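You operate a simulated robot arm through the tools that you are given. There is no shell and no other tool. Be economical: measure what you need, move in short steps, check, and stop when the job is done.

Carry out the task below with a simulated robot arm. There is one attempt and no reset: what you move stays moved.

JOB
Wax the middle of the red-dot nail brush's back in the clamping jig.
Fine: clamp it first and leave it clamped; use the green pad and the green box; pad back on the black mat, lid shut; the other brush stays unwaxed. Set down upright: green pad. A coat counts when it lies all over at full strength: go over it till it gets no stronger.

It is judged by the outcome, as a careful person would: the job done as asked, and still so three seconds after it is handed in. It fails if anything else is knocked over, pushed out of place, dropped, spilled or broken. Lids that push on must go on centred and level and be pressed home; caps that screw on are set level and turned clockwise until they are tight.

ROBOT AND FRAMES
A 6-joint arm with a two-finger parallel gripper, fixed in place. Base frame: the origin is at the foot of the arm, x ahead of it, y to its left, z up; the work surface is at about z = 780. Units: mm, degrees, N and s.
With the tool pointing down near the work surface it reaches from about 240 to 640 mm from the base axis. Its first joint turns from -66.0 to 66.0 degrees. Payload 2.7 kg.
The tool frame sits at the grasp point between the pads (the TCP): z along the fingers, y along the line on which they close. The tips reach 23 mm beyond it. The gripper opens to 94 mm. The fingers are 38 mm wide and 10 mm thick; the gripper's body (54 by 96 mm) begins 39 mm behind the TCP.
Orientation is that of the tool frame in the base frame, as a unit quaternion [x, y, z, w]. With the fingers straight down and closing along the base's y, the tool's x points along the base's -x, its y along +y and its z along -z.

CONTROLS
- The arm moves only by the tool send_rows. Its argument "steps" is a list that holds one entry, the list of rows, each a list of 7 numbers: the shift along the base's x, y, z in units of 20 mm (1.0 is 20 mm), then the turn, a rotation vector about the base's x, y, z in units of 8 degrees (1.0 is 8 degrees), then the opening, from 0 (shut) to 1 (fully open). In form: [[[dx, dy, dz, ax, ay, az, gripper], ...]]. A call has 1 to 20 rows; each row shifts and turns the commanded pose from where the row before left it. A call with a number of a shift or a turn outside -1 to 1 is refused whole. A row lasts 0.2 s, in which the tool goes at most 50 mm and 8.6 degrees; a call with a longer step from one row to the next is refused whole, and so is a gripper value outside its range. A pose out of reach is approached as far as the arm can. The call stops where the force on the tool passes 60 N (or 10 N more than at its start, if that is more) or the arm is blocked; 0.2 s more then pass. Each finger travels about 45 mm/s and halts on what it meets, pressing with about 23 N; the grip force reading is that of the motor and also rises with nothing between the fingers. The clock runs only during rows and for 0.2 s after the last one: add rows that do not move to give the fingers time. The reply holds the time, the measured pose of the TCP, the force on the tool along the base axes, the opening and the grip force, in the units named above and with some noise, with the torque about the TCP (base axes, N m) and any sound that the robot's microphone picked up.
- Cameras (640 x 400 px; columns grow to the right, rows downward): "scene" is fixed at [65, -421.9, 1414.1]; the picture's right is [0.87, -0.49, 0.00], its down [-0.24, -0.43, -0.87] and it looks along [0.43, 0.76, -0.49] (base axes); focal length 338 px, centre (320, 200). "wrist" rides on the gripper at [86, 16, -75] in the tool frame; the picture's right is [-0.18, 0.98, 0.00], its down [-0.58, -0.11, -0.81] and it looks along [-0.79, -0.15, 0.59] (tool axes); focal length 243 px, centre (320, 200). There is no depth. A picture from a camera that has moved, and an enlarged one, comes with that camera's place and axes in the base frame and with its lens.
- grab_frame(camera): a new picture of that camera. No time passes.
- close_up(camera, box): a new picture of the part [left, top, right, bottom] of that camera's present view, enlarged. No time passes.
- close_job(): hands the job in; it is judged then, once.

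Work in short steps. Places have to be worked out from the pictures, the camera data and where the tool is seen: move nearer, look again, correct. Check each grasp and each placing, and mend what went wrong. You have 120 turns and 76 pictures in all, those below and enlarged ones among them. Open the gripper and draw the arm clear of the work before you hand the job in, unless the task says otherwise; then end with one line.

The tools are called after "Call:" as name(argument=value, ...) on one line, values as JSON. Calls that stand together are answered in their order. send_rows: Moves the arm, as the interface text tells. Its arguments: {"type":"object","properties":{"steps":{"type":"array"}},"required":["steps"]} The other tools are called the same way: grab_frame (camera) takes a picture; close_up (camera, box) takes an enlarged picture of a part of a camera's view; close_job () hands the job in.

At the start:

```text
clock: 0.0
tcp_pos: [315.1, 314.7, 1097.3]
tcp_rot: [0.0, 1.0, 0.0, 0.0]
force: [-0.2, 0.0, -0.6]
ft_torque: [-0.02, 0.01, 0.01]
finger_gap: 94.1
grasp_force: 0.0
```

scene: 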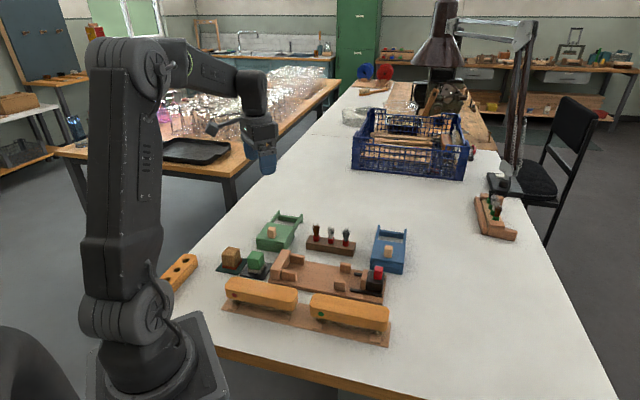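
wrist: 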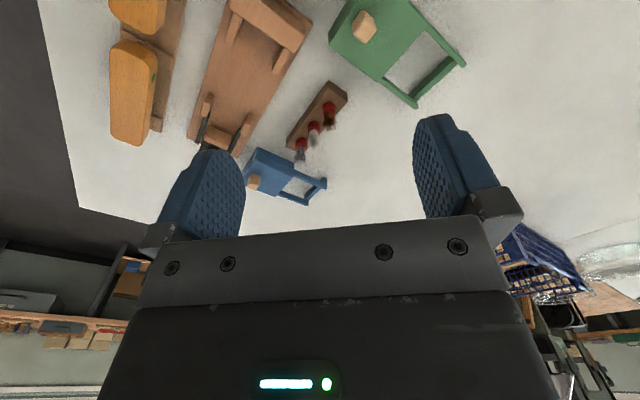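

I'll look closely at the work area first.

Call:
close_up(camera="scene", box=[150, 200, 310, 300])

Call:
close_up(camera="scene", box=[260, 200, 420, 300])

Call:
close_up(camera="scene", box=[210, 250, 402, 370])

```text
4.00 times, centred on (230, 250) of scene
camera zoom: at [65.0, -421.9, 1414.1], right [0.87, -0.49, 0.0], down [-0.24, -0.43, -0.87], along [0.43, 0.76, -0.49], focal length 1350 px, centre (680, 0)
```

zoom: 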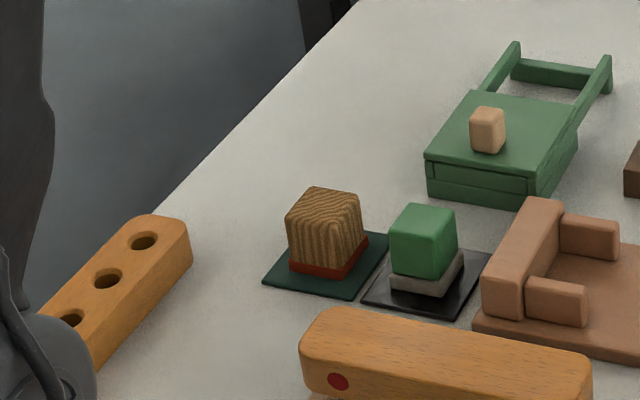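

```text
4.00 times, centred on (340, 250) of scene
camera zoom: at [65.0, -421.9, 1414.1], right [0.87, -0.49, 0.0], down [-0.24, -0.43, -0.87], along [0.43, 0.76, -0.49], focal length 1350 px, centre (240, 0)
```

zoom: 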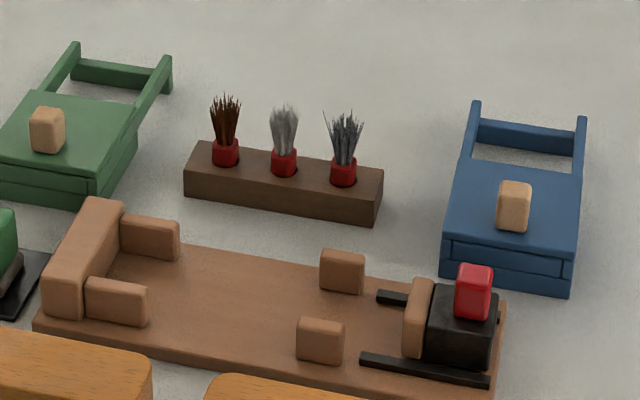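

```text
3.33 times, centred on (306, 310) of scene
camera zoom: at [65.0, -421.9, 1414.1], right [0.87, -0.49, 0.0], down [-0.24, -0.43, -0.87], along [0.43, 0.76, -0.49], focal length 1125 px, centre (367, -167)
```

zoom: 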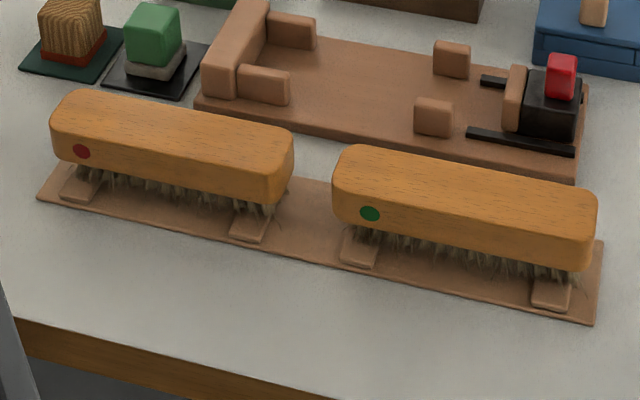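

The jig and rack lie at about -45° in the base frame. I rotate the tool -45° about z and move lower, above the red-dot brush, to measure with the wrist camera.

Call:
send_rows(steps=[[[-0.4, -0.9, -0.5, 0, 0, -0.703, 1], [-0.4, -0.9, -0.5, 0, 0, -0.703, 1], [-0.4, -0.9, -0.5, 0, 0, -0.703, 1], [-0.4, -0.9, -0.5, 0, 0, -0.703, 1], [-0.4, -0.9, -0.5, 0, 0, -0.703, 1], [-0.4, -0.9, -0.5, 0, 0, -0.703, 1], [-0.4, -0.9, -0.5, 0, 0, -0.703, 1], [-0.4, -0.9, -0.5, 0, 0, -0.703, 1]]])

Call:
grab_frame(camera="wrist")

Call:
grab_frame(camera="scene")

```text
clock: 1.8
tcp_pos: [252.1, 169.8, 1017.1]
tcp_rot: [0.384, 0.923, -0.001, -0.001]
force: [0.0, -0.4, 0.0]
ft_torque: [0.01, 0.0, 0.0]
finger_gap: 94.1
grasp_force: 0.1
```

```text
70 pictures are left
camera wrist: at [201.4, 241.6, 1093.1], right [0.83, 0.56, 0.0], down [0.33, -0.49, 0.81], along [0.45, -0.67, -0.59], focal length 243 px, centre (320, 200)
```

wrist: 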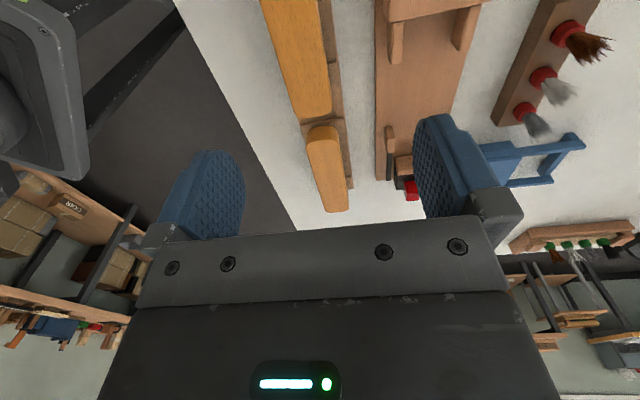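

```text
69 pictures are left
```

scene: 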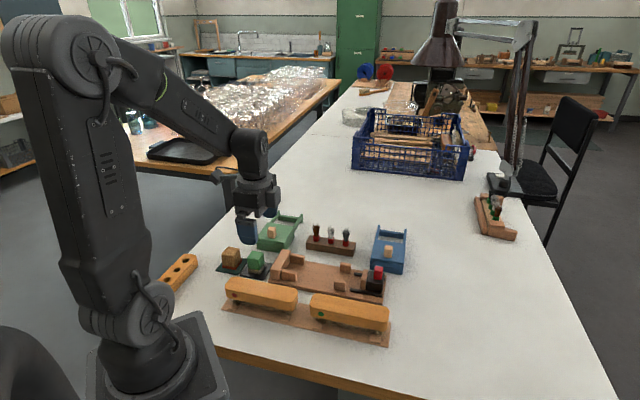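

I move back along the brush axis so the wrist camera can see both brush and jig from above.

Call:
send_rows(steps=[[[-0.5, 0.9, 0, 0, 0, 0, 1], [-0.5, 0.9, 0, 0, 0, 0, 1], [-0.5, 0.9, 0, 0, 0, 0, 1], [-0.5, 0.9, 0, 0, 0, 0, 1], [0, 0.5, 0, 0, 0, 0, 1]]])

Call:
grab_frame(camera="wrist")

```text
clock: 3.0
tcp_pos: [208.7, 252.0, 1017.3]
tcp_rot: [0.382, 0.924, 0.001, 0.0]
force: [-0.4, 0.0, 0.5]
ft_torque: [0.02, -0.03, 0.01]
finger_gap: 94.1
grasp_force: 0.0
```

```text
68 pictures are left
camera wrist: at [159.4, 324.6, 1092.4], right [0.83, 0.56, 0.0], down [0.33, -0.49, 0.81], along [0.46, -0.67, -0.59], focal length 243 px, centre (320, 200)
```

wrist: 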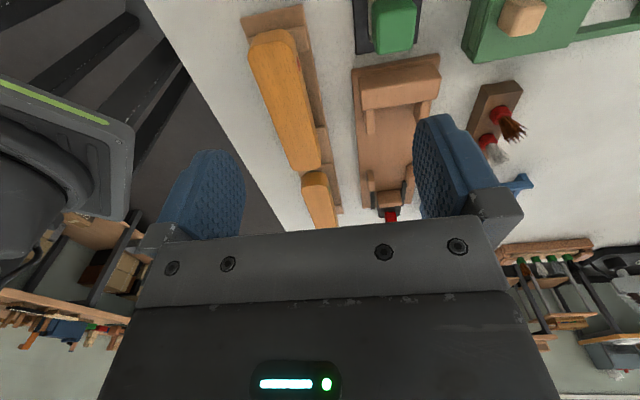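

Enlarging the key region for precise measurements.

Call:
close_up(camera="wrist", box=[220, 0, 380, 100])

Call:
close_up(camera="wrist", box=[260, 120, 420, 220])

Call:
close_up(camera="wrist", box=[340, 0, 500, 100])

```text
4.00 times, centred on (300, 50) of wrist
camera zoom: at [159.4, 324.6, 1092.4], right [0.83, 0.56, 0.0], down [0.33, -0.49, 0.81], along [0.46, -0.67, -0.59], focal length 970 px, centre (400, 800)
```

zoom: 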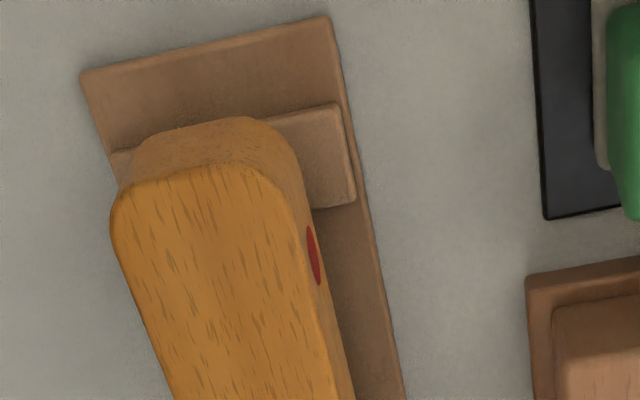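

```text
4.00 times, centred on (340, 170) of wrist
camera zoom: at [159.4, 324.6, 1092.4], right [0.83, 0.56, 0.0], down [0.33, -0.49, 0.81], along [0.46, -0.67, -0.59], focal length 970 px, centre (240, 320)
```

zoom: 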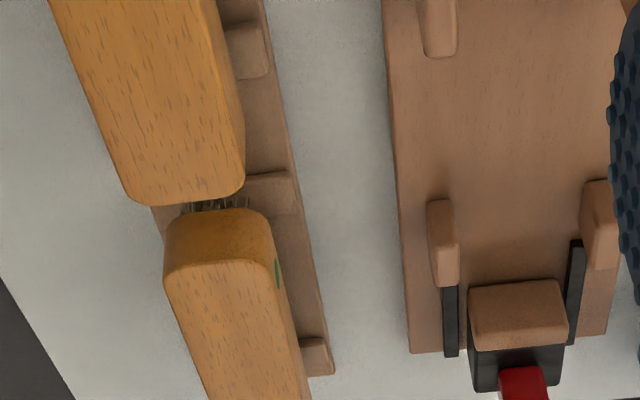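

```text
4.00 times, centred on (420, 50) of wrist
camera zoom: at [159.4, 324.6, 1092.4], right [0.83, 0.56, 0.0], down [0.33, -0.49, 0.81], along [0.46, -0.67, -0.59], focal length 970 px, centre (-80, 800)
```

zoom: 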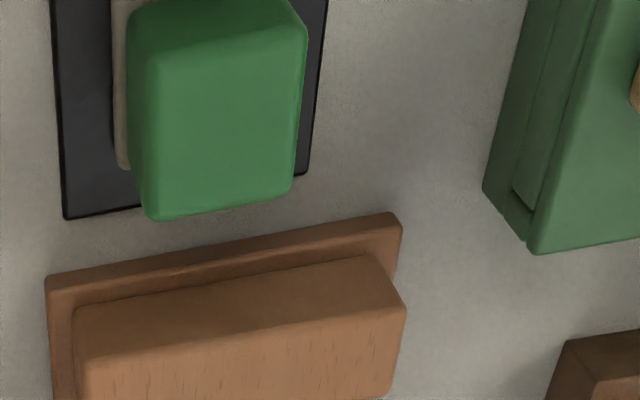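

Estimated: the brush centre is around (232,159), with its top at z≈843, and everything lies at exactly -45°. Now I move over the jig for a detailed look.

Call:
send_rows(steps=[[[0.904, -0.275, -0.4, 0, 0, 0, 1], [0.904, -0.275, -0.4, 0, 0, 0, 1], [0.904, -0.275, -0.4, 0, 0, 0, 1], [0.904, -0.275, -0.4, 0, 0, 0, 1], [0.904, -0.275, -0.4, 0, 0, 0, 1], [0.904, -0.275, -0.4, 0, 0, 0, 1], [0.904, -0.275, -0.4, 0, 0, 0, 1]]])

Call:
grab_frame(camera="wrist")

Call:
close_up(camera="wrist", box=[208, 0, 432, 140])

Call:
close_up(camera="scene", box=[262, 240, 398, 325])

```text
clock: 4.6
tcp_pos: [336.9, 213.2, 961.5]
tcp_rot: [0.383, 0.924, 0.001, 0.0]
force: [-0.4, -0.4, 0.3]
ft_torque: [-0.04, 0.0, 0.0]
finger_gap: 94.0
grasp_force: 0.1
```

```text
64 pictures are left
camera wrist: at [286.8, 285.9, 1037.3], right [0.82, 0.57, 0.0], down [0.33, -0.49, 0.81], along [0.46, -0.67, -0.59], focal length 243 px, centre (320, 200)
```

wrist: 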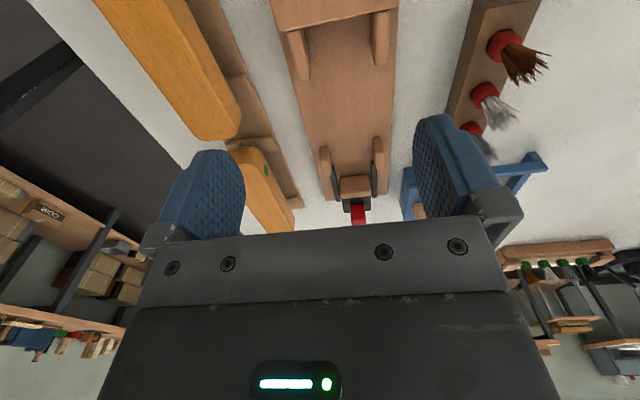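

```text
2.86 times, centred on (320, 70) of wrist
camera zoom: at [286.8, 285.9, 1037.3], right [0.82, 0.57, 0.0], down [0.33, -0.49, 0.81], along [0.46, -0.67, -0.59], focal length 693 px, centre (320, 571)
```

zoom: 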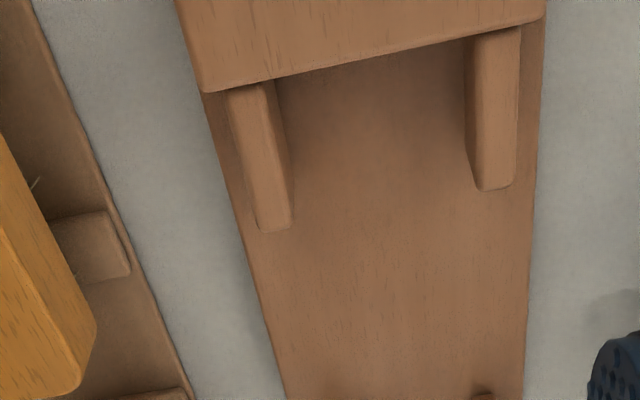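

```text
4.71 times, centred on (330, 282) of scene
camera zoom: at [65.0, -421.9, 1414.1], right [0.87, -0.49, 0.0], down [-0.24, -0.43, -0.87], along [0.43, 0.76, -0.49], focal length 1588 px, centre (273, -188)
```

zoom: 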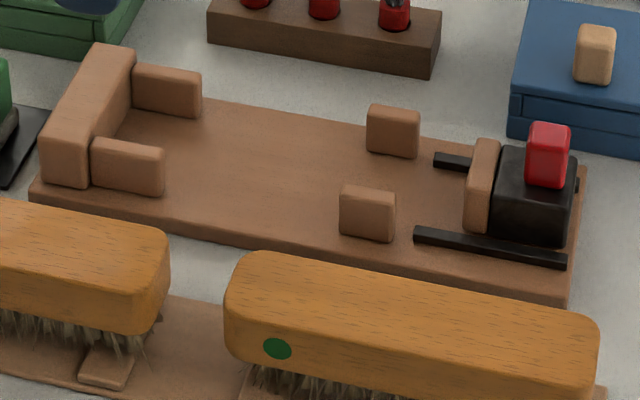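

The jig centreline is w≈405 (w=(x+y)/√2, s=(x−y)/√2), with the end stop inner face at s≈67 and the jaw face at s≈275. I go above the red-dot brush to check alignment.

Call:
send_rows(steps=[[[-0.872, -0.454, -0.4, 0, 0, 0, 1], [-0.872, -0.454, -0.4, 0, 0, 0, 1], [-0.872, -0.454, -0.4, 0, 0, 0, 1], [-0.872, -0.454, -0.4, 0, 0, 0, 1], [-0.872, -0.454, -0.6, 0, 0, 0, 1], [-0.872, -0.454, -0.8, 0, 0, 0, 1], [0, 0, -0.5, 0, 0, 0, 1]]])

Call:
close_up(camera="scene", box=[180, 210, 340, 310])

Call:
grab_frame(camera="wrist")

```text
clock: 6.2
tcp_pos: [232.5, 157.7, 890.8]
tcp_rot: [0.382, 0.924, 0.001, 0.0]
force: [-0.2, -0.2, -0.3]
ft_torque: [-0.02, 0.0, -0.01]
finger_gap: 94.1
grasp_force: 0.0
```

```text
4.00 times, centred on (260, 260) of scene
camera zoom: at [65.0, -421.9, 1414.1], right [0.87, -0.49, 0.0], down [-0.24, -0.43, -0.87], along [0.43, 0.76, -0.49], focal length 1350 px, centre (560, -40)
```

zoom: 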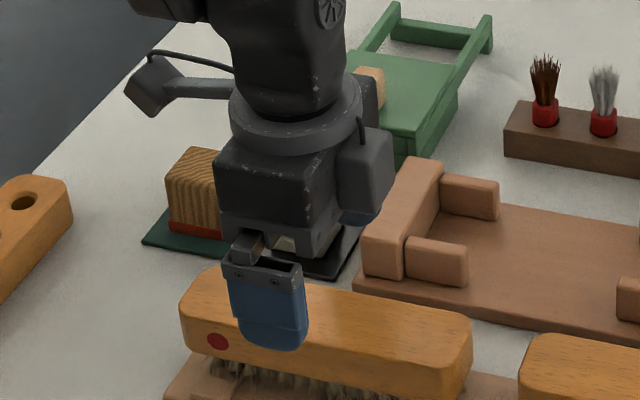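

```text
60 pictures are left
camera wrist: at [182.6, 230.2, 966.3], right [0.82, 0.57, 0.0], down [0.33, -0.49, 0.81], along [0.46, -0.67, -0.59], focal length 243 px, centre (320, 200)
```

wrist: 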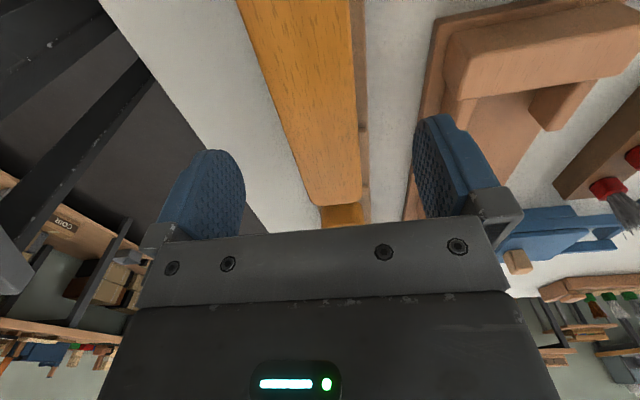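

The projections match: the brush centre is under the TCP. I descend to wood height with the fingers open.

Call:
send_rows(steps=[[[0, 0, -0.8, 0, 0, 0, 1], [0, 0, -0.8, 0, 0, 0, 1], [0, 0, -0.8, 0, 0, 0, 1], [0, 0, -0.65, 0, 0, 0, 1]]])

Call:
close_up(camera="scene", box=[200, 240, 320, 315])

```text
clock: 7.2
tcp_pos: [232.9, 157.7, 829.6]
tcp_rot: [0.382, 0.924, 0.001, 0.001]
force: [0.1, -0.6, -1.2]
ft_torque: [0.01, -0.02, 0.02]
finger_gap: 94.2
grasp_force: 0.1
```

```text
5.33 times, centred on (260, 278) of scene
camera zoom: at [65.0, -421.9, 1414.1], right [0.87, -0.49, 0.0], down [-0.24, -0.43, -0.87], along [0.43, 0.76, -0.49], focal length 1800 px, centre (640, -213)
```

zoom: 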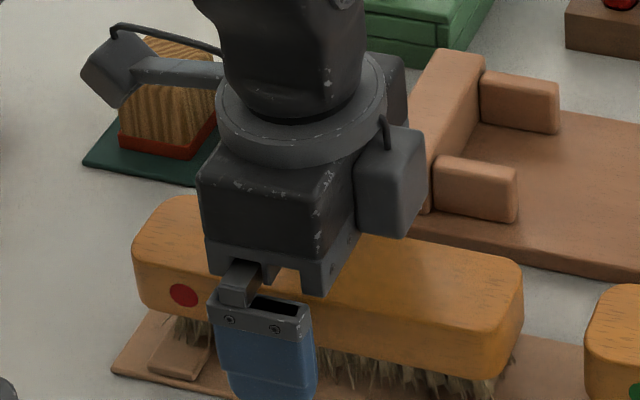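

Fingers straddle the brush at its middle; I close.

Call:
send_rows(steps=[[[0, 0, 0, 0, 0, 0, 0], [0, 0, 0, 0, 0, 0, 0], [0, 0, 0, 0, 0, 0, 0], [0, 0, 0, 0, 0, 0, 0], [0, 0, 0, 0, 0, 0, 0]]])

```text
clock: 8.4
tcp_pos: [233.5, 156.7, 831.0]
tcp_rot: [0.383, 0.924, 0.0, 0.0]
force: [-0.1, 0.1, -0.4]
ft_torque: [0.0, 0.0, 0.02]
finger_gap: 45.6
grasp_force: 23.2
```

Gripped at 45.6 mm. Lift.

Call:
send_rows(steps=[[[0, 0, 0.5, 0, 0, 0, 0], [0, 0, 0.8, 0, 0, 0, 0], [0, 0, 0.9, 0, 0, 0, 0], [0, 0, 0.9, 0, 0, 0, 0], [0, 0, 0.9, 0, 0, 0, 0]]])

Call:
close_up(camera="scene", box=[180, 200, 340, 300])

```text
clock: 9.6
tcp_pos: [234.0, 159.2, 911.8]
tcp_rot: [0.383, 0.924, 0.0, 0.0]
force: [0.4, 0.5, -1.2]
ft_torque: [0.03, -0.01, 0.02]
finger_gap: 45.8
grasp_force: 23.6
```

```text
4.00 times, centred on (260, 250) of scene
camera zoom: at [65.1, -421.9, 1414.1], right [0.87, -0.49, 0.0], down [-0.24, -0.43, -0.87], along [0.43, 0.76, -0.49], focal length 1350 px, centre (560, 0)
```

zoom: 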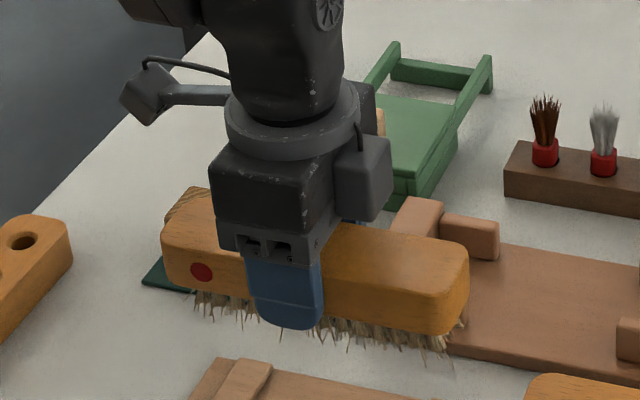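

The brush is held level. Carry it above the jig (TCP s≈158, w≈405).

Call:
send_rows(steps=[[[0.91, 0.09, 0, 0, 0, 0, 0], [0.91, 0.09, 0, 0, 0, 0, 0], [0.91, 0.09, 0, 0, 0, 0, 0], [0.91, 0.09, 0, 0, 0, 0, 0], [0.91, 0.09, 0, 0, 0, 0, 0], [0.91, 0.09, 0, 0, 0, 0, 0], [0.91, 0.09, 0, 0, 0, 0, 0], [0.91, 0.09, 0, 0, 0, 0, 0], [0.91, 0.09, 0, 0, 0, 0, 0], [0, 0, -0.8, 0, 0, 0, 0]]])

Call:
close_up(camera="scene", box=[250, 215, 410, 315])

Call:
grab_frame(camera="wrist")

```text
clock: 11.8
tcp_pos: [396.8, 176.2, 894.8]
tcp_rot: [0.384, 0.924, 0.0, 0.0]
force: [0.1, 0.2, -1.5]
ft_torque: [0.0, 0.0, -0.01]
finger_gap: 46.0
grasp_force: 23.0
```

```text
4.00 times, centred on (330, 265) of scene
camera zoom: at [65.1, -421.9, 1414.1], right [0.87, -0.49, 0.0], down [-0.24, -0.43, -0.87], along [0.43, 0.76, -0.49], focal length 1350 px, centre (280, -60)
```

zoom: 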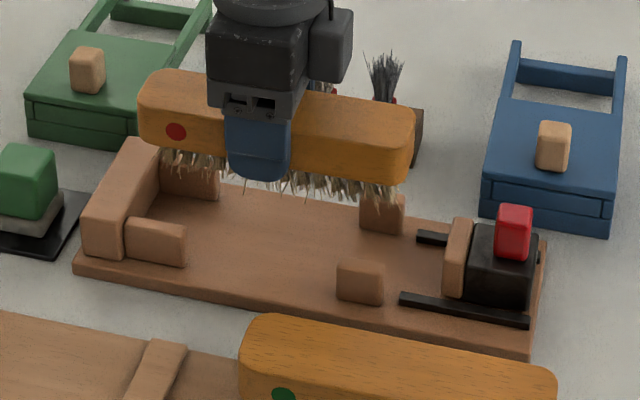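

```text
56 pictures are left
camera wrist: at [348.0, 247.6, 969.3], right [0.82, 0.57, 0.0], down [0.33, -0.49, 0.81], along [0.46, -0.67, -0.59], focal length 243 px, centre (320, 200)
```

wrist: 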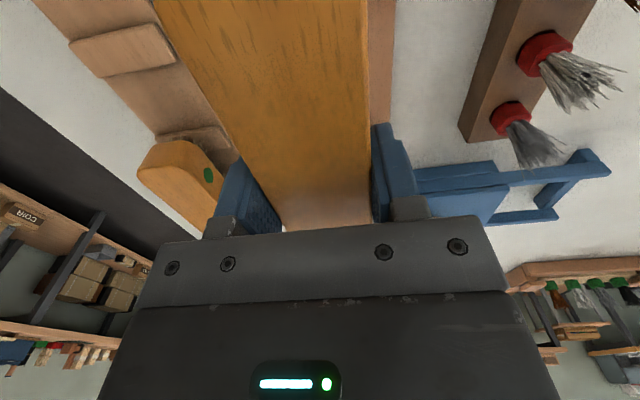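

Shift +5 mm along s for clearance from the stop and descend partway.

Call:
send_rows(steps=[[[0.18, -0.18, -0.2, 0, 0, 0, 0], [0, 0, -0.7, 0, 0, 0, 0], [0, 0, -0.7, 0, 0, 0, 0], [0, 0, 0, 0, 0, 0, 0]]])

Call:
close_up(camera="scene", box=[262, 230, 390, 310])

```text
clock: 12.8
tcp_pos: [400.6, 172.0, 863.5]
tcp_rot: [0.383, 0.924, -0.001, 0.0]
force: [-0.5, -0.1, -1.6]
ft_torque: [-0.01, 0.0, 0.0]
finger_gap: 45.9
grasp_force: 23.3
```

```text
5.00 times, centred on (326, 270) of scene
camera zoom: at [65.1, -421.9, 1414.1], right [0.87, -0.49, 0.0], down [-0.24, -0.43, -0.87], along [0.43, 0.76, -0.49], focal length 1688 px, centre (290, -150)
```

zoom: 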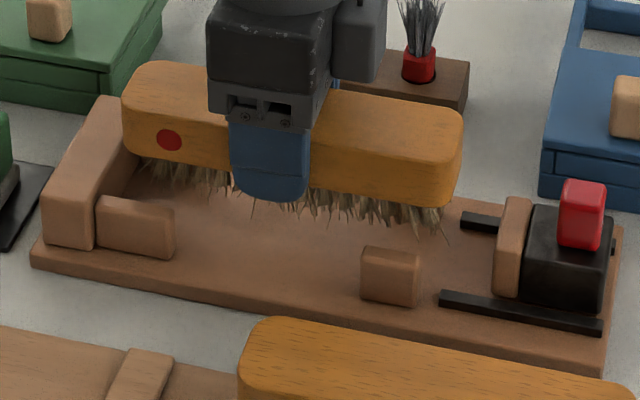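

Aligned. Descend in small steps watching force.

Call:
send_rows(steps=[[[0, 0, -0.4, 0, 0, 0, 0], [0, 0, -0.4, 0, 0, 0, 0], [0, 0, -0.2, 0, 0, 0, 0], [0, 0, 0, 0, 0, 0, 0]]])

Call:
close_up(camera="scene", box=[262, 230, 390, 310])

```text
clock: 13.8
tcp_pos: [400.2, 170.9, 842.2]
tcp_rot: [0.382, 0.924, 0.001, 0.0]
force: [0.1, -0.1, -2.8]
ft_torque: [-0.04, 0.0, -0.03]
finger_gap: 45.9
grasp_force: 22.8
```

```text
5.00 times, centred on (326, 270) of scene
camera zoom: at [65.1, -421.9, 1414.1], right [0.87, -0.49, 0.0], down [-0.24, -0.43, -0.87], along [0.43, 0.76, -0.49], focal length 1688 px, centre (290, -150)
```

zoom: 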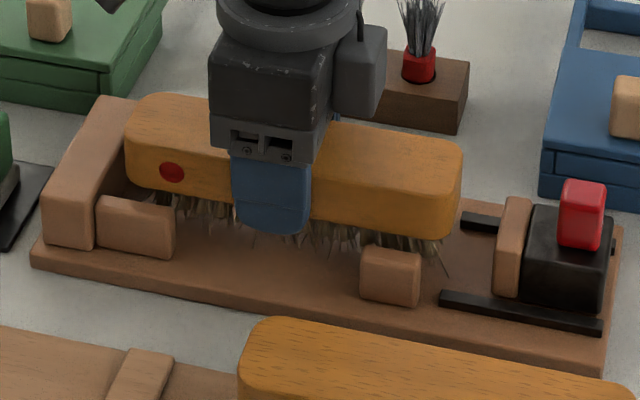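

Clear so far; continue down to contact.

Call:
send_rows(steps=[[[0, 0, -0.2, 0, 0, 0, 0], [0, 0, -0.15, 0, 0, 0, 0], [0, 0, 0, 0, 0, 0, 0]]])

```text
clock: 14.6
tcp_pos: [399.4, 170.6, 834.5]
tcp_rot: [0.383, 0.924, 0.0, 0.0]
force: [-0.3, 0.5, -2.5]
ft_torque: [0.0, 0.04, -0.02]
finger_gap: 45.6
grasp_force: 23.4
```

Call:
send_rows(steps=[[[0, 0, -0.15, 0, 0, 0, 0], [0, 0, -0.15, 0, 0, 0, 0], [0, 0, 0, 0, 0, 0, 0]]])

Call:
close_up(camera="scene", box=[262, 230, 390, 310])

```text
clock: 15.4
tcp_pos: [401.3, 171.0, 830.5]
tcp_rot: [0.383, 0.924, 0.0, 0.002]
force: [-2.6, -2.8, 21.0]
ft_torque: [-0.25, 0.18, -0.01]
finger_gap: 45.9
grasp_force: 22.8
```

```text
5.00 times, centred on (326, 270) of scene
camera zoom: at [64.7, -422.0, 1414.1], right [0.87, -0.49, 0.0], down [-0.24, -0.43, -0.87], along [0.43, 0.76, -0.49], focal length 1688 px, centre (290, -150)
```

zoom: 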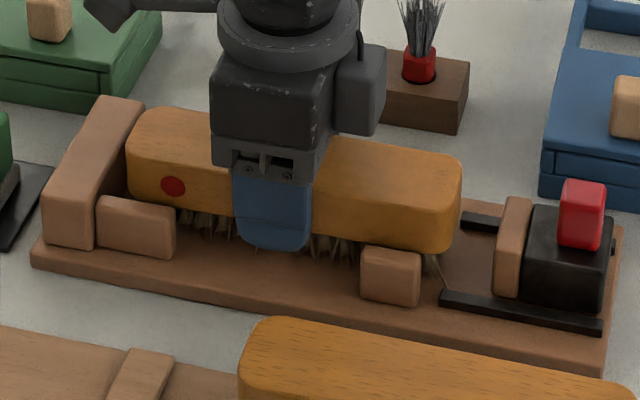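

Seated at 830.5 with 21 N. Relax slightly and slide the brush toward the end stop until it touches.

Call:
send_rows(steps=[[[0, 0, 0.08, 0, 0, 0, 0], [-0.08, 0.08, 0, 0, 0, 0, 0], [-0.08, 0.08, 0, 0, 0, 0, 0], [0, 0, 0, 0, 0, 0, 0]]])

```text
clock: 16.4
tcp_pos: [396.1, 174.6, 830.4]
tcp_rot: [0.383, 0.924, 0.0, -0.001]
force: [1.2, 0.0, -1.6]
ft_torque: [0.01, 0.03, 0.0]
finger_gap: 45.9
grasp_force: 22.8
```

Call:
send_rows(steps=[[[-0.07, 0.07, 0, 0, 0, 0, 0], [-0.07, 0.07, 0, 0, 0, 0, 0], [0, 0, 0, 0, 0, 0, 0]]])

Call:
close_up(camera="scene", box=[262, 230, 390, 310])

```text
clock: 17.2
tcp_pos: [395.3, 178.0, 830.5]
tcp_rot: [0.383, 0.924, 0.0, -0.001]
force: [-0.2, 0.1, -2.0]
ft_torque: [-0.01, -0.01, 0.0]
finger_gap: 45.7
grasp_force: 22.9
```

```text
5.00 times, centred on (326, 270) of scene
camera zoom: at [65.1, -421.9, 1414.1], right [0.87, -0.49, 0.0], down [-0.24, -0.43, -0.87], along [0.43, 0.76, -0.49], focal length 1688 px, centre (290, -150)
```

zoom: 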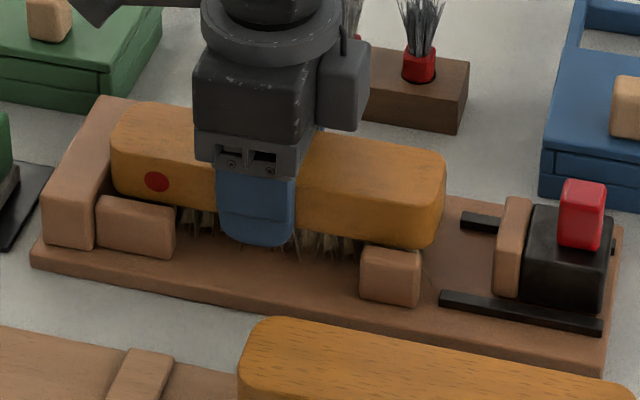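

Call:
send_rows(steps=[[[-0.07, 0.07, 0, 0, 0, 0, 0], [-0.07, 0.07, 0, 0, 0, 0, 0], [0, 0, 0, 0, 0, 0, 0]]])

```text
clock: 18.0
tcp_pos: [392.5, 180.5, 831.7]
tcp_rot: [0.382, 0.924, 0.001, 0.002]
force: [15.7, -14.4, -0.5]
ft_torque: [0.02, -0.01, -0.07]
finger_gap: 45.9
grasp_force: 22.9
```

In contact with the stop. Relax, lower onto the plate, and open.

Call:
send_rows(steps=[[[0.03, -0.03, -0.08, 0, 0, 0, 0], [0, 0, 0, 0, 0, 0, 0.7], [0, 0, 0, 0, 0, 0, 0.85], [0, 0, 0, 0, 0, 0, 0.85], [0, 0, 0, 0, 0, 0, 0.85], [0, 0, 0.9, 0, 0, 0, 0.85], [0, 0, 0.9, 0, 0, 0, 0.85], [0, 0, 0.9, 0, 0, 0, 0.85], [0, 0, 0.9, 0, 0, 0, 0.85]]])

Call:
close_up(camera="scene", box=[262, 230, 390, 310])

Call:
close_up(camera="wrist", box=[230, 80, 422, 200])

```text
clock: 20.0
tcp_pos: [390.4, 178.8, 900.7]
tcp_rot: [0.383, 0.924, 0.0, 0.0]
force: [0.3, 0.2, -0.1]
ft_torque: [0.01, -0.04, 0.04]
finger_gap: 80.1
grasp_force: 0.0
```

```text
5.00 times, centred on (326, 270) of scene
camera zoom: at [65.0, -421.9, 1414.1], right [0.87, -0.49, 0.0], down [-0.24, -0.43, -0.87], along [0.43, 0.76, -0.49], focal length 1688 px, centre (290, -150)
```

zoom: 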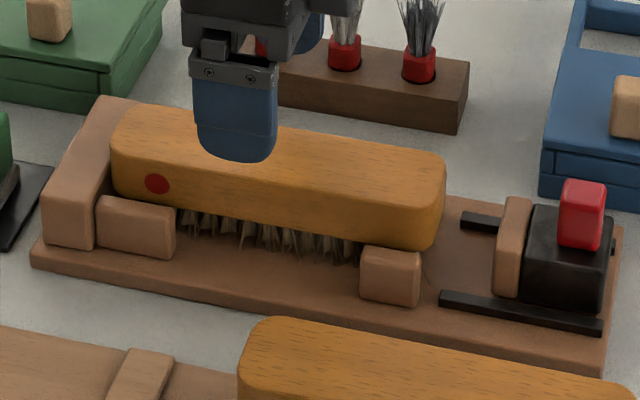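

```text
3.33 times, centred on (326, 140) of wrist
camera zoom: at [341.0, 251.4, 976.6], right [0.83, 0.56, 0.0], down [0.33, -0.49, 0.81], along [0.46, -0.67, -0.59], focal length 809 px, centre (300, 400)
```

zoom: 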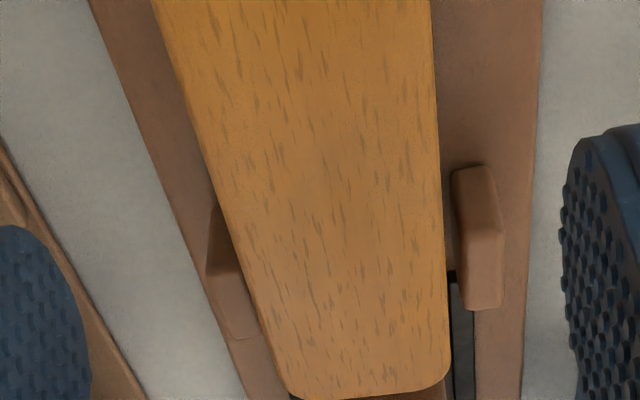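

Brush is seated. Look at the jaw mechanism closely.

Call:
close_up(camera="scene", box=[344, 258, 400, 293])

```text
11.43 times, centred on (372, 276) of scene
camera zoom: at [65.0, -421.9, 1414.1], right [0.87, -0.49, 0.0], down [-0.24, -0.43, -0.87], along [0.43, 0.76, -0.49], focal length 3858 px, centre (-274, -663)
```

zoom: 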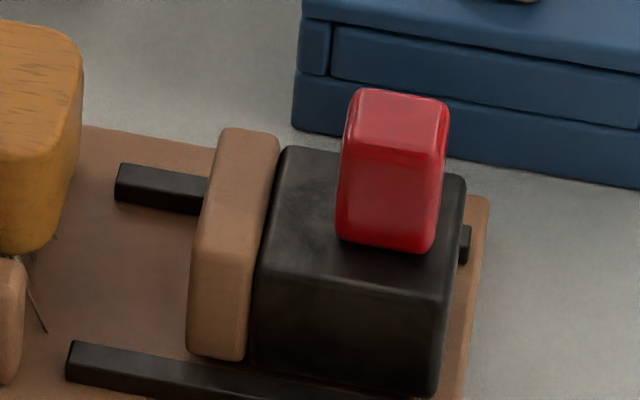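

The red knob sits on the jaw at about s≈311, w≈405, top z≈863. I move above it to check alignment.

Call:
send_rows(steps=[[[0.826, -0.8, 0, 0, 0, 0, 0.7], [0.826, -0.8, 0, 0, 0, 0, 0.7], [0.826, -0.8, 0, 0, 0, 0, 0.7], [0.826, -0.8, 0, 0, 0, 0, 0.7], [0.826, -0.8, 0, 0, 0, 0, 0.7], [0.826, -0.8, 0, 0, 0, 0, 0.7], [0.826, -0.8, 0, 0, 0, 0, 0.7], [0, 0, 0, 0, 0, 0, 0.7]]])

Call:
close_up(camera="scene", box=[330, 230, 426, 290])

Call:
grab_frame(camera="wrist")

```text
clock: 21.8
tcp_pos: [509.3, 65.9, 900.6]
tcp_rot: [0.383, 0.924, 0.0, 0.0]
force: [-0.5, 0.3, -0.1]
ft_torque: [0.0, 0.01, -0.01]
finger_gap: 66.1
grasp_force: 0.0
```

```text
6.67 times, centred on (378, 260) of scene
camera zoom: at [65.0, -421.9, 1414.1], right [0.87, -0.49, 0.0], down [-0.24, -0.43, -0.87], along [0.43, 0.76, -0.49], focal length 2250 px, centre (-67, -200)
```

zoom: 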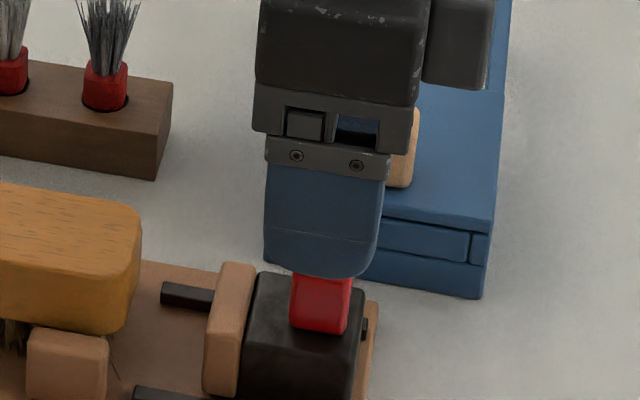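

```text
47 pictures are left
camera wrist: at [458.9, 138.9, 976.5], right [0.82, 0.57, 0.0], down [0.33, -0.49, 0.81], along [0.46, -0.67, -0.59], focal length 243 px, centre (320, 200)
```

wrist: 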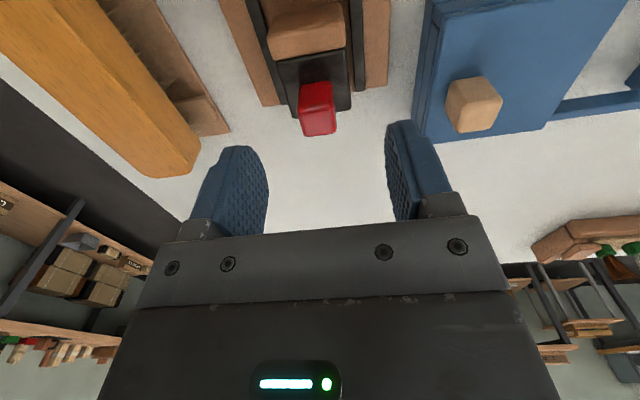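

Aligned within a few mm (knob s≈310, w≈406). Descend around the knob.

Call:
send_rows(steps=[[[-0.1, 0.1, -0.6, 0, 0, 0, 0.7], [0, 0, -0.6, 0, 0, 0, 0.7], [0, 0, -0.6, 0, 0, 0, 0.7], [0, 0, 0, 0, 0, 0, 0.7]]])

Call:
close_up(camera="scene", box=[330, 230, 426, 290])

```text
clock: 22.8
tcp_pos: [505.4, 69.1, 865.1]
tcp_rot: [0.382, 0.924, 0.001, 0.0]
force: [0.2, 0.4, 0.7]
ft_torque: [-0.02, 0.04, 0.01]
finger_gap: 65.5
grasp_force: 0.0
```

```text
6.67 times, centred on (378, 260) of scene
camera zoom: at [65.0, -421.9, 1414.1], right [0.87, -0.49, 0.0], down [-0.24, -0.43, -0.87], along [0.43, 0.76, -0.49], focal length 2250 px, centre (-67, -200)
```

zoom: 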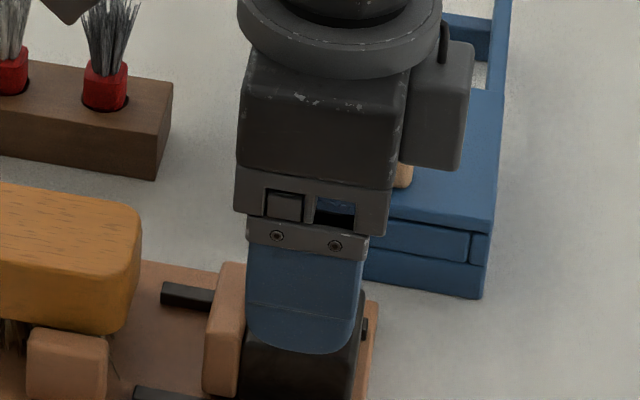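

Good; close on the knob.

Call:
send_rows(steps=[[[0, 0, 0, 0, 0, 0, 0], [0, 0, 0, 0, 0, 0, 0], [0, 0, 0, 0, 0, 0, 0], [0, 0, 0, 0, 0, 0, 0], [0, 0, 0, 0, 0, 0, 0]]])

```text
clock: 24.0
tcp_pos: [504.3, 67.4, 864.6]
tcp_rot: [0.382, 0.924, -0.001, 0.0]
force: [-13.8, -14.0, 6.0]
ft_torque: [-0.02, 0.47, -0.05]
finger_gap: 21.8
grasp_force: 45.1
```

Gripped (21.8 mm), with a side load of about 20 N toward -w; relieve it by shifting slightly.

Call:
send_rows(steps=[[[-0.06, -0.06, 0, 0, 0, 0, 0], [0, 0, 0, 0, 0, 0, 0]]])

```text
clock: 24.6
tcp_pos: [504.4, 68.6, 863.7]
tcp_rot: [0.383, 0.924, 0.001, 0.0]
force: [-8.9, -9.7, -0.2]
ft_torque: [0.31, 0.59, -0.17]
finger_gap: 21.6
grasp_force: 45.2
```

Load is falling; relieve the rest, then slide the jaw toward the brush.

Call:
send_rows(steps=[[[-0.08, -0.08, 0, 0, 0, 0, 0], [-0.2, 0.2, 0, 0, 0, 0, 0], [-0.2, 0.2, 0, 0, 0, 0, 0], [-0.2, 0.2, 0, 0, 0, 0, 0], [0, 0, 0, 0, 0, 0, 0]]])

Call:
close_up(camera="scene", box=[290, 230, 402, 300])

```text
clock: 25.8
tcp_pos: [492.5, 79.3, 864.6]
tcp_rot: [0.382, 0.924, 0.001, 0.002]
force: [13.1, 12.6, -10.1]
ft_torque: [0.35, 0.0, -0.13]
finger_gap: 21.7
grasp_force: 44.6
```

```text
5.71 times, centred on (346, 265) of scene
camera zoom: at [65.5, -421.5, 1414.2], right [0.87, -0.49, 0.0], down [-0.24, -0.43, -0.87], along [0.43, 0.76, -0.49], focal length 1929 px, centre (171, -171)
```

zoom: 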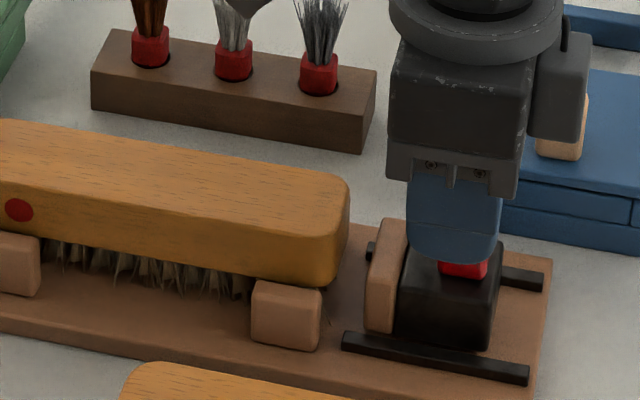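

The jaw slides. Continue, watching force.

Call:
send_rows(steps=[[[0.05, 0.05, 0, 0, 0, 0, 0], [-0.2, 0.2, 0, 0, 0, 0, 0], [-0.2, 0.2, 0, 0, 0, 0, 0], [0, 0, 0, 0, 0, 0, 0]]])

```text
clock: 26.8
tcp_pos: [484.5, 87.9, 865.6]
tcp_rot: [0.381, 0.924, -0.001, 0.0]
force: [6.2, 15.0, -9.5]
ft_torque: [-0.65, -1.0, 0.06]
finger_gap: 21.5
grasp_force: 45.3
```

Call:
send_rows(steps=[[[0.03, 0.03, -0.03, 0, 0, 0, 0], [-0.14, 0.14, 0, 0, 0, 0, 0], [-0.14, 0.14, 0, 0, 0, 0, 0], [0, 0, 0, 0, 0, 0, 0]]])

Call:
close_up(camera="scene", box=[290, 230, 402, 300])

```text
clock: 27.8
tcp_pos: [480.3, 91.5, 865.0]
tcp_rot: [0.383, 0.924, -0.001, 0.002]
force: [21.3, -25.5, 2.1]
ft_torque: [-0.52, -0.41, 0.03]
finger_gap: 21.7
grasp_force: 44.8
```

```text
5.71 times, centred on (346, 265) of scene
camera zoom: at [65.5, -422.5, 1413.9], right [0.87, -0.49, 0.0], down [-0.24, -0.43, -0.87], along [0.43, 0.76, -0.49], focal length 1929 px, centre (171, -171)
```

zoom: 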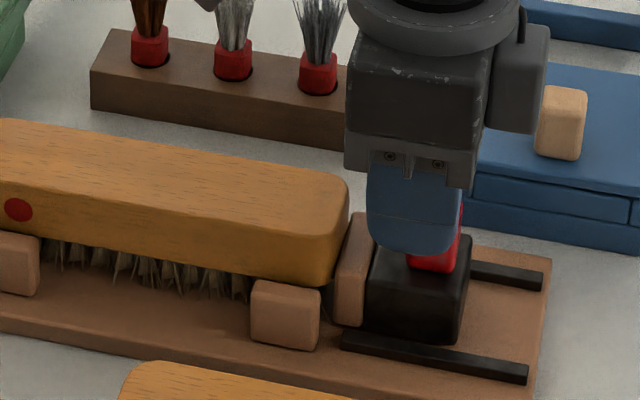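

The jaw meets the brush, but the fingers slipped on the knob a bit. I open, rise, and inspect.

Call:
send_rows(steps=[[[0, 0, 0, 0, 0, 0, 0.6], [0, 0, 0, 0, 0, 0, 0.6], [0, 0, 0, 0, 0, 0, 0.6], [0, 0, 0.8, 0, 0, 0, 0.6], [0, 0, 0.8, 0, 0, 0, 0.6], [0.8, -0.8, 0.4, 0, 0, 0, 0.3], [0.8, -0.8, 0, 0, 0, 0, 0], [0.6, -0.6, 0, 0, 0, 0, 0]]])

Call:
close_up(camera="scene", box=[290, 230, 402, 300])

```text
clock: 29.6
tcp_pos: [524.0, 49.7, 905.0]
tcp_rot: [0.383, 0.924, -0.002, 0.0]
force: [0.2, -0.5, -0.1]
ft_torque: [0.0, -0.02, -0.01]
finger_gap: 0.2
grasp_force: 13.8
```

```text
5.71 times, centred on (346, 265) of scene
camera zoom: at [65.0, -421.9, 1414.1], right [0.87, -0.49, 0.0], down [-0.24, -0.43, -0.87], along [0.43, 0.76, -0.49], focal length 1929 px, centre (171, -171)
```

zoom: 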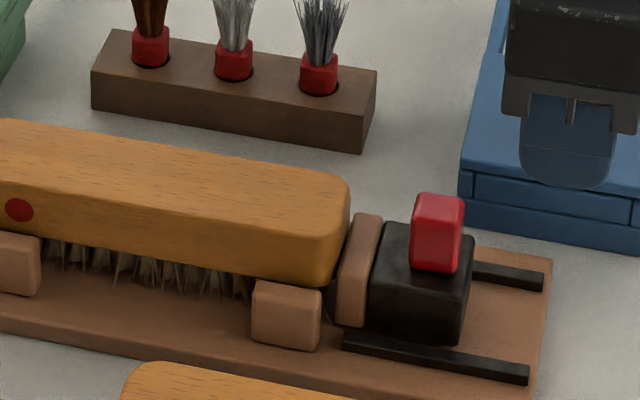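

Jaw is near the brush but a slight gap may remain; I'll push it home from behind with closed fingers, low on the black block.

Call:
send_rows(steps=[[[0, 0, -0.9, 0, 0, 0, 0], [0, 0, -0.9, 0, 0, 0, 0], [0, 0, -0.9, 0, 0, 0, 0], [0, 0, -0.9, 0, 0, 0, 0], [0, 0, 0, 0, 0, 0, 0]]])

Call:
close_up(camera="scene", box=[310, 235, 422, 305])

```text
clock: 30.8
tcp_pos: [522.5, 50.4, 833.6]
tcp_rot: [0.383, 0.924, 0.001, 0.0]
force: [-0.1, 0.2, 0.4]
ft_torque: [0.01, -0.01, 0.01]
finger_gap: 0.0
grasp_force: 23.1
```

```text
5.71 times, centred on (366, 270) of scene
camera zoom: at [65.0, -421.9, 1414.1], right [0.87, -0.49, 0.0], down [-0.24, -0.43, -0.87], along [0.43, 0.76, -0.49], focal length 1929 px, centre (57, -200)
```

zoom: 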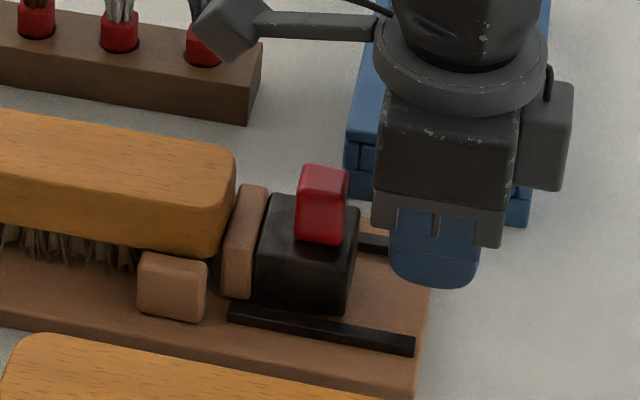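

Call:
send_rows(steps=[[[-0.25, 0.25, 0, 0, 0, 0, 0], [-0.25, 0.25, 0, 0, 0, 0, 0], [-0.1, 0.1, 0, 0, 0, 0, 0], [0, 0, 0, 0, 0, 0, 0]]])

```text
clock: 31.8
tcp_pos: [511.7, 60.4, 832.8]
tcp_rot: [0.382, 0.924, 0.001, 0.002]
force: [5.1, -7.7, -1.3]
ft_torque: [0.02, -0.14, 0.02]
finger_gap: 0.1
grasp_force: 23.3
```

Contact made; push on until firm.

Call:
send_rows(steps=[[[-0.1, 0.1, 0, 0, 0, 0, 0], [-0.1, 0.1, 0, 0, 0, 0, 0], [0, 0, 0, 0, 0, 0, 0]]])

Call:
close_up(camera="scene", box=[310, 235, 422, 305])

```text
clock: 32.6
tcp_pos: [511.0, 60.5, 833.7]
tcp_rot: [0.383, 0.924, 0.0, 0.005]
force: [37.5, -31.8, -17.3]
ft_torque: [-0.61, -0.48, 0.0]
finger_gap: 0.0
grasp_force: 23.3
```

```text
5.71 times, centred on (366, 270) of scene
camera zoom: at [66.2, -422.6, 1413.8], right [0.87, -0.49, 0.0], down [-0.25, -0.43, -0.87], along [0.43, 0.76, -0.49], focal length 1929 px, centre (57, -200)
```

zoom: 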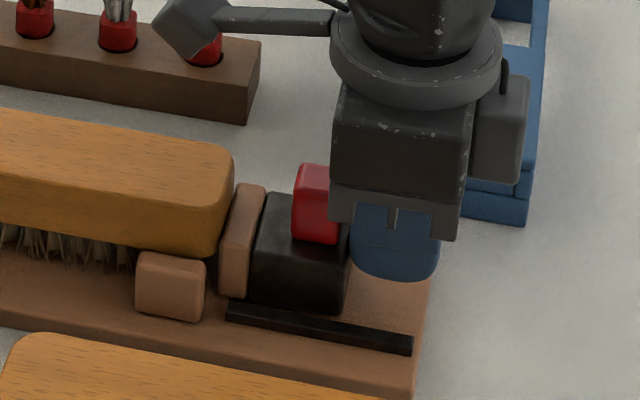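

Firm at ~49 N with no further travel: clamped. Back off, rise, and move back for a wrist view of the jaw/brush contact.

Call:
send_rows(steps=[[[0.3, -0.3, 0, 0, 0, 0, 0], [0.5, -0.5, 0, 0, 0, 0, 0], [0, 0, 0.9, 0, 0, 0, 0], [0, 0, 0.9, 0, 0, 0, 0], [0, 0, 0.9, 0, 0, 0, 0], [0, 0, 0.9, 0, 0, 0, 0], [-0.9, 0.9, 0.5, 0, 0, 0, 0], [-0.9, 0.9, 0.5, 0, 0, 0, 0], [-0.9, 0.9, 0, 0, 0, 0, 0], [-0.9, 0.9, 0, 0, 0, 0, 0.5], [-0.9, 0.9, 0, 0, 0, 0, 1], [-0.9, 0.9, 0, 0, 0, 0, 1]]])

Call:
close_up(camera="wrist", box=[256, 60, 416, 160])

Call:
close_up(camera="scene", box=[330, 250, 386, 285])

```text
clock: 35.2
tcp_pos: [415.9, 156.0, 925.5]
tcp_rot: [0.382, 0.924, 0.0, 0.0]
force: [0.4, 0.2, 0.5]
ft_torque: [0.01, 0.02, -0.02]
finger_gap: 67.8
grasp_force: 0.0
```

```text
4.00 times, centred on (336, 110) of wrist
camera zoom: at [365.4, 228.8, 1000.3], right [0.83, 0.56, 0.0], down [0.33, -0.49, 0.81], along [0.46, -0.67, -0.59], focal length 970 px, centre (256, 560)
```

zoom: 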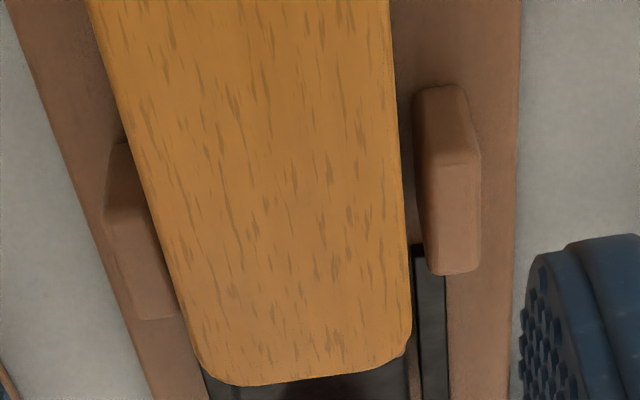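

```text
11.43 times, centred on (358, 268) of scene
camera zoom: at [65.0, -421.9, 1414.1], right [0.87, -0.49, 0.0], down [-0.24, -0.43, -0.87], along [0.43, 0.76, -0.49], focal length 3858 px, centre (-114, -571)
```

zoom: 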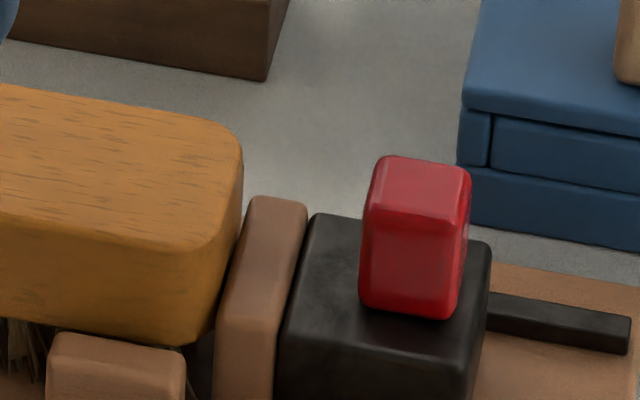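

The brush is clamped between stop and jaw. Now go view the green box from the wrist camera.

Call:
send_rows(steps=[[[-0.38, 0.95, 0.2, 0, 0, 0, 1], [-0.38, 0.95, 0.2, 0, 0, 0, 1], [-0.38, 0.95, 0.2, 0, 0, 0, 1], [-0.38, 0.95, 0.2, 0, 0, 0, 1], [-0.38, 0.95, 0.2, 0, 0, 0, 1], [-0.38, 0.95, 0.2, 0, 0, 0, 1], [-0.38, 0.95, 0.2, 0, 0, 0, 1], [-0.38, 0.95, 0.2, 0, 0, 0, 1], [-0.38, 0.95, 0.2, 0, 0, 0, 1], [-0.38, 0.95, 0.2, 0, 0, 0, 1], [-0.38, 0.95, 0.2, 0, 0, 0, 1]]])

Call:
grab_frame(camera="wrist")

Call:
close_up(camera="wrist", box=[240, 0, 400, 100])

```text
clock: 37.6
tcp_pos: [330.5, 366.3, 969.9]
tcp_rot: [0.383, 0.924, 0.0, 0.001]
force: [-0.3, -0.5, -0.6]
ft_torque: [0.0, 0.01, 0.0]
finger_gap: 94.0
grasp_force: 0.1
```

```text
38 pictures are left
camera wrist: at [280.3, 438.7, 1044.6], right [0.83, 0.56, 0.0], down [0.33, -0.49, 0.81], along [0.46, -0.67, -0.59], focal length 243 px, centre (320, 200)
```

wrist: 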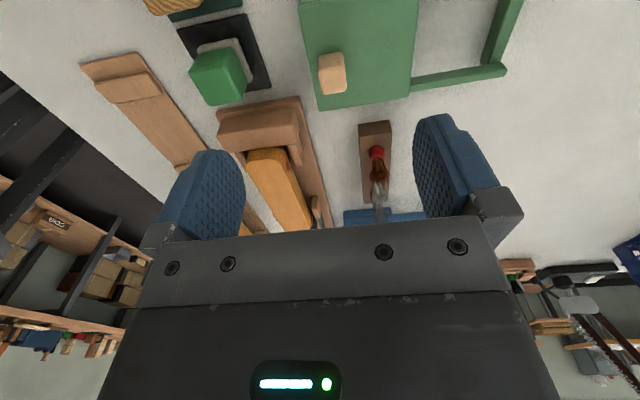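

```text
4.00 times, centred on (320, 50) of wrist
camera zoom: at [280.3, 438.7, 1044.6], right [0.83, 0.56, 0.0], down [0.33, -0.49, 0.81], along [0.46, -0.67, -0.59], focal length 970 px, centre (320, 800)
```

zoom: 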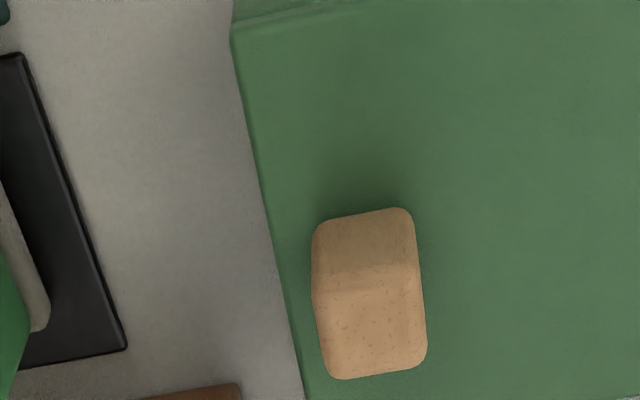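

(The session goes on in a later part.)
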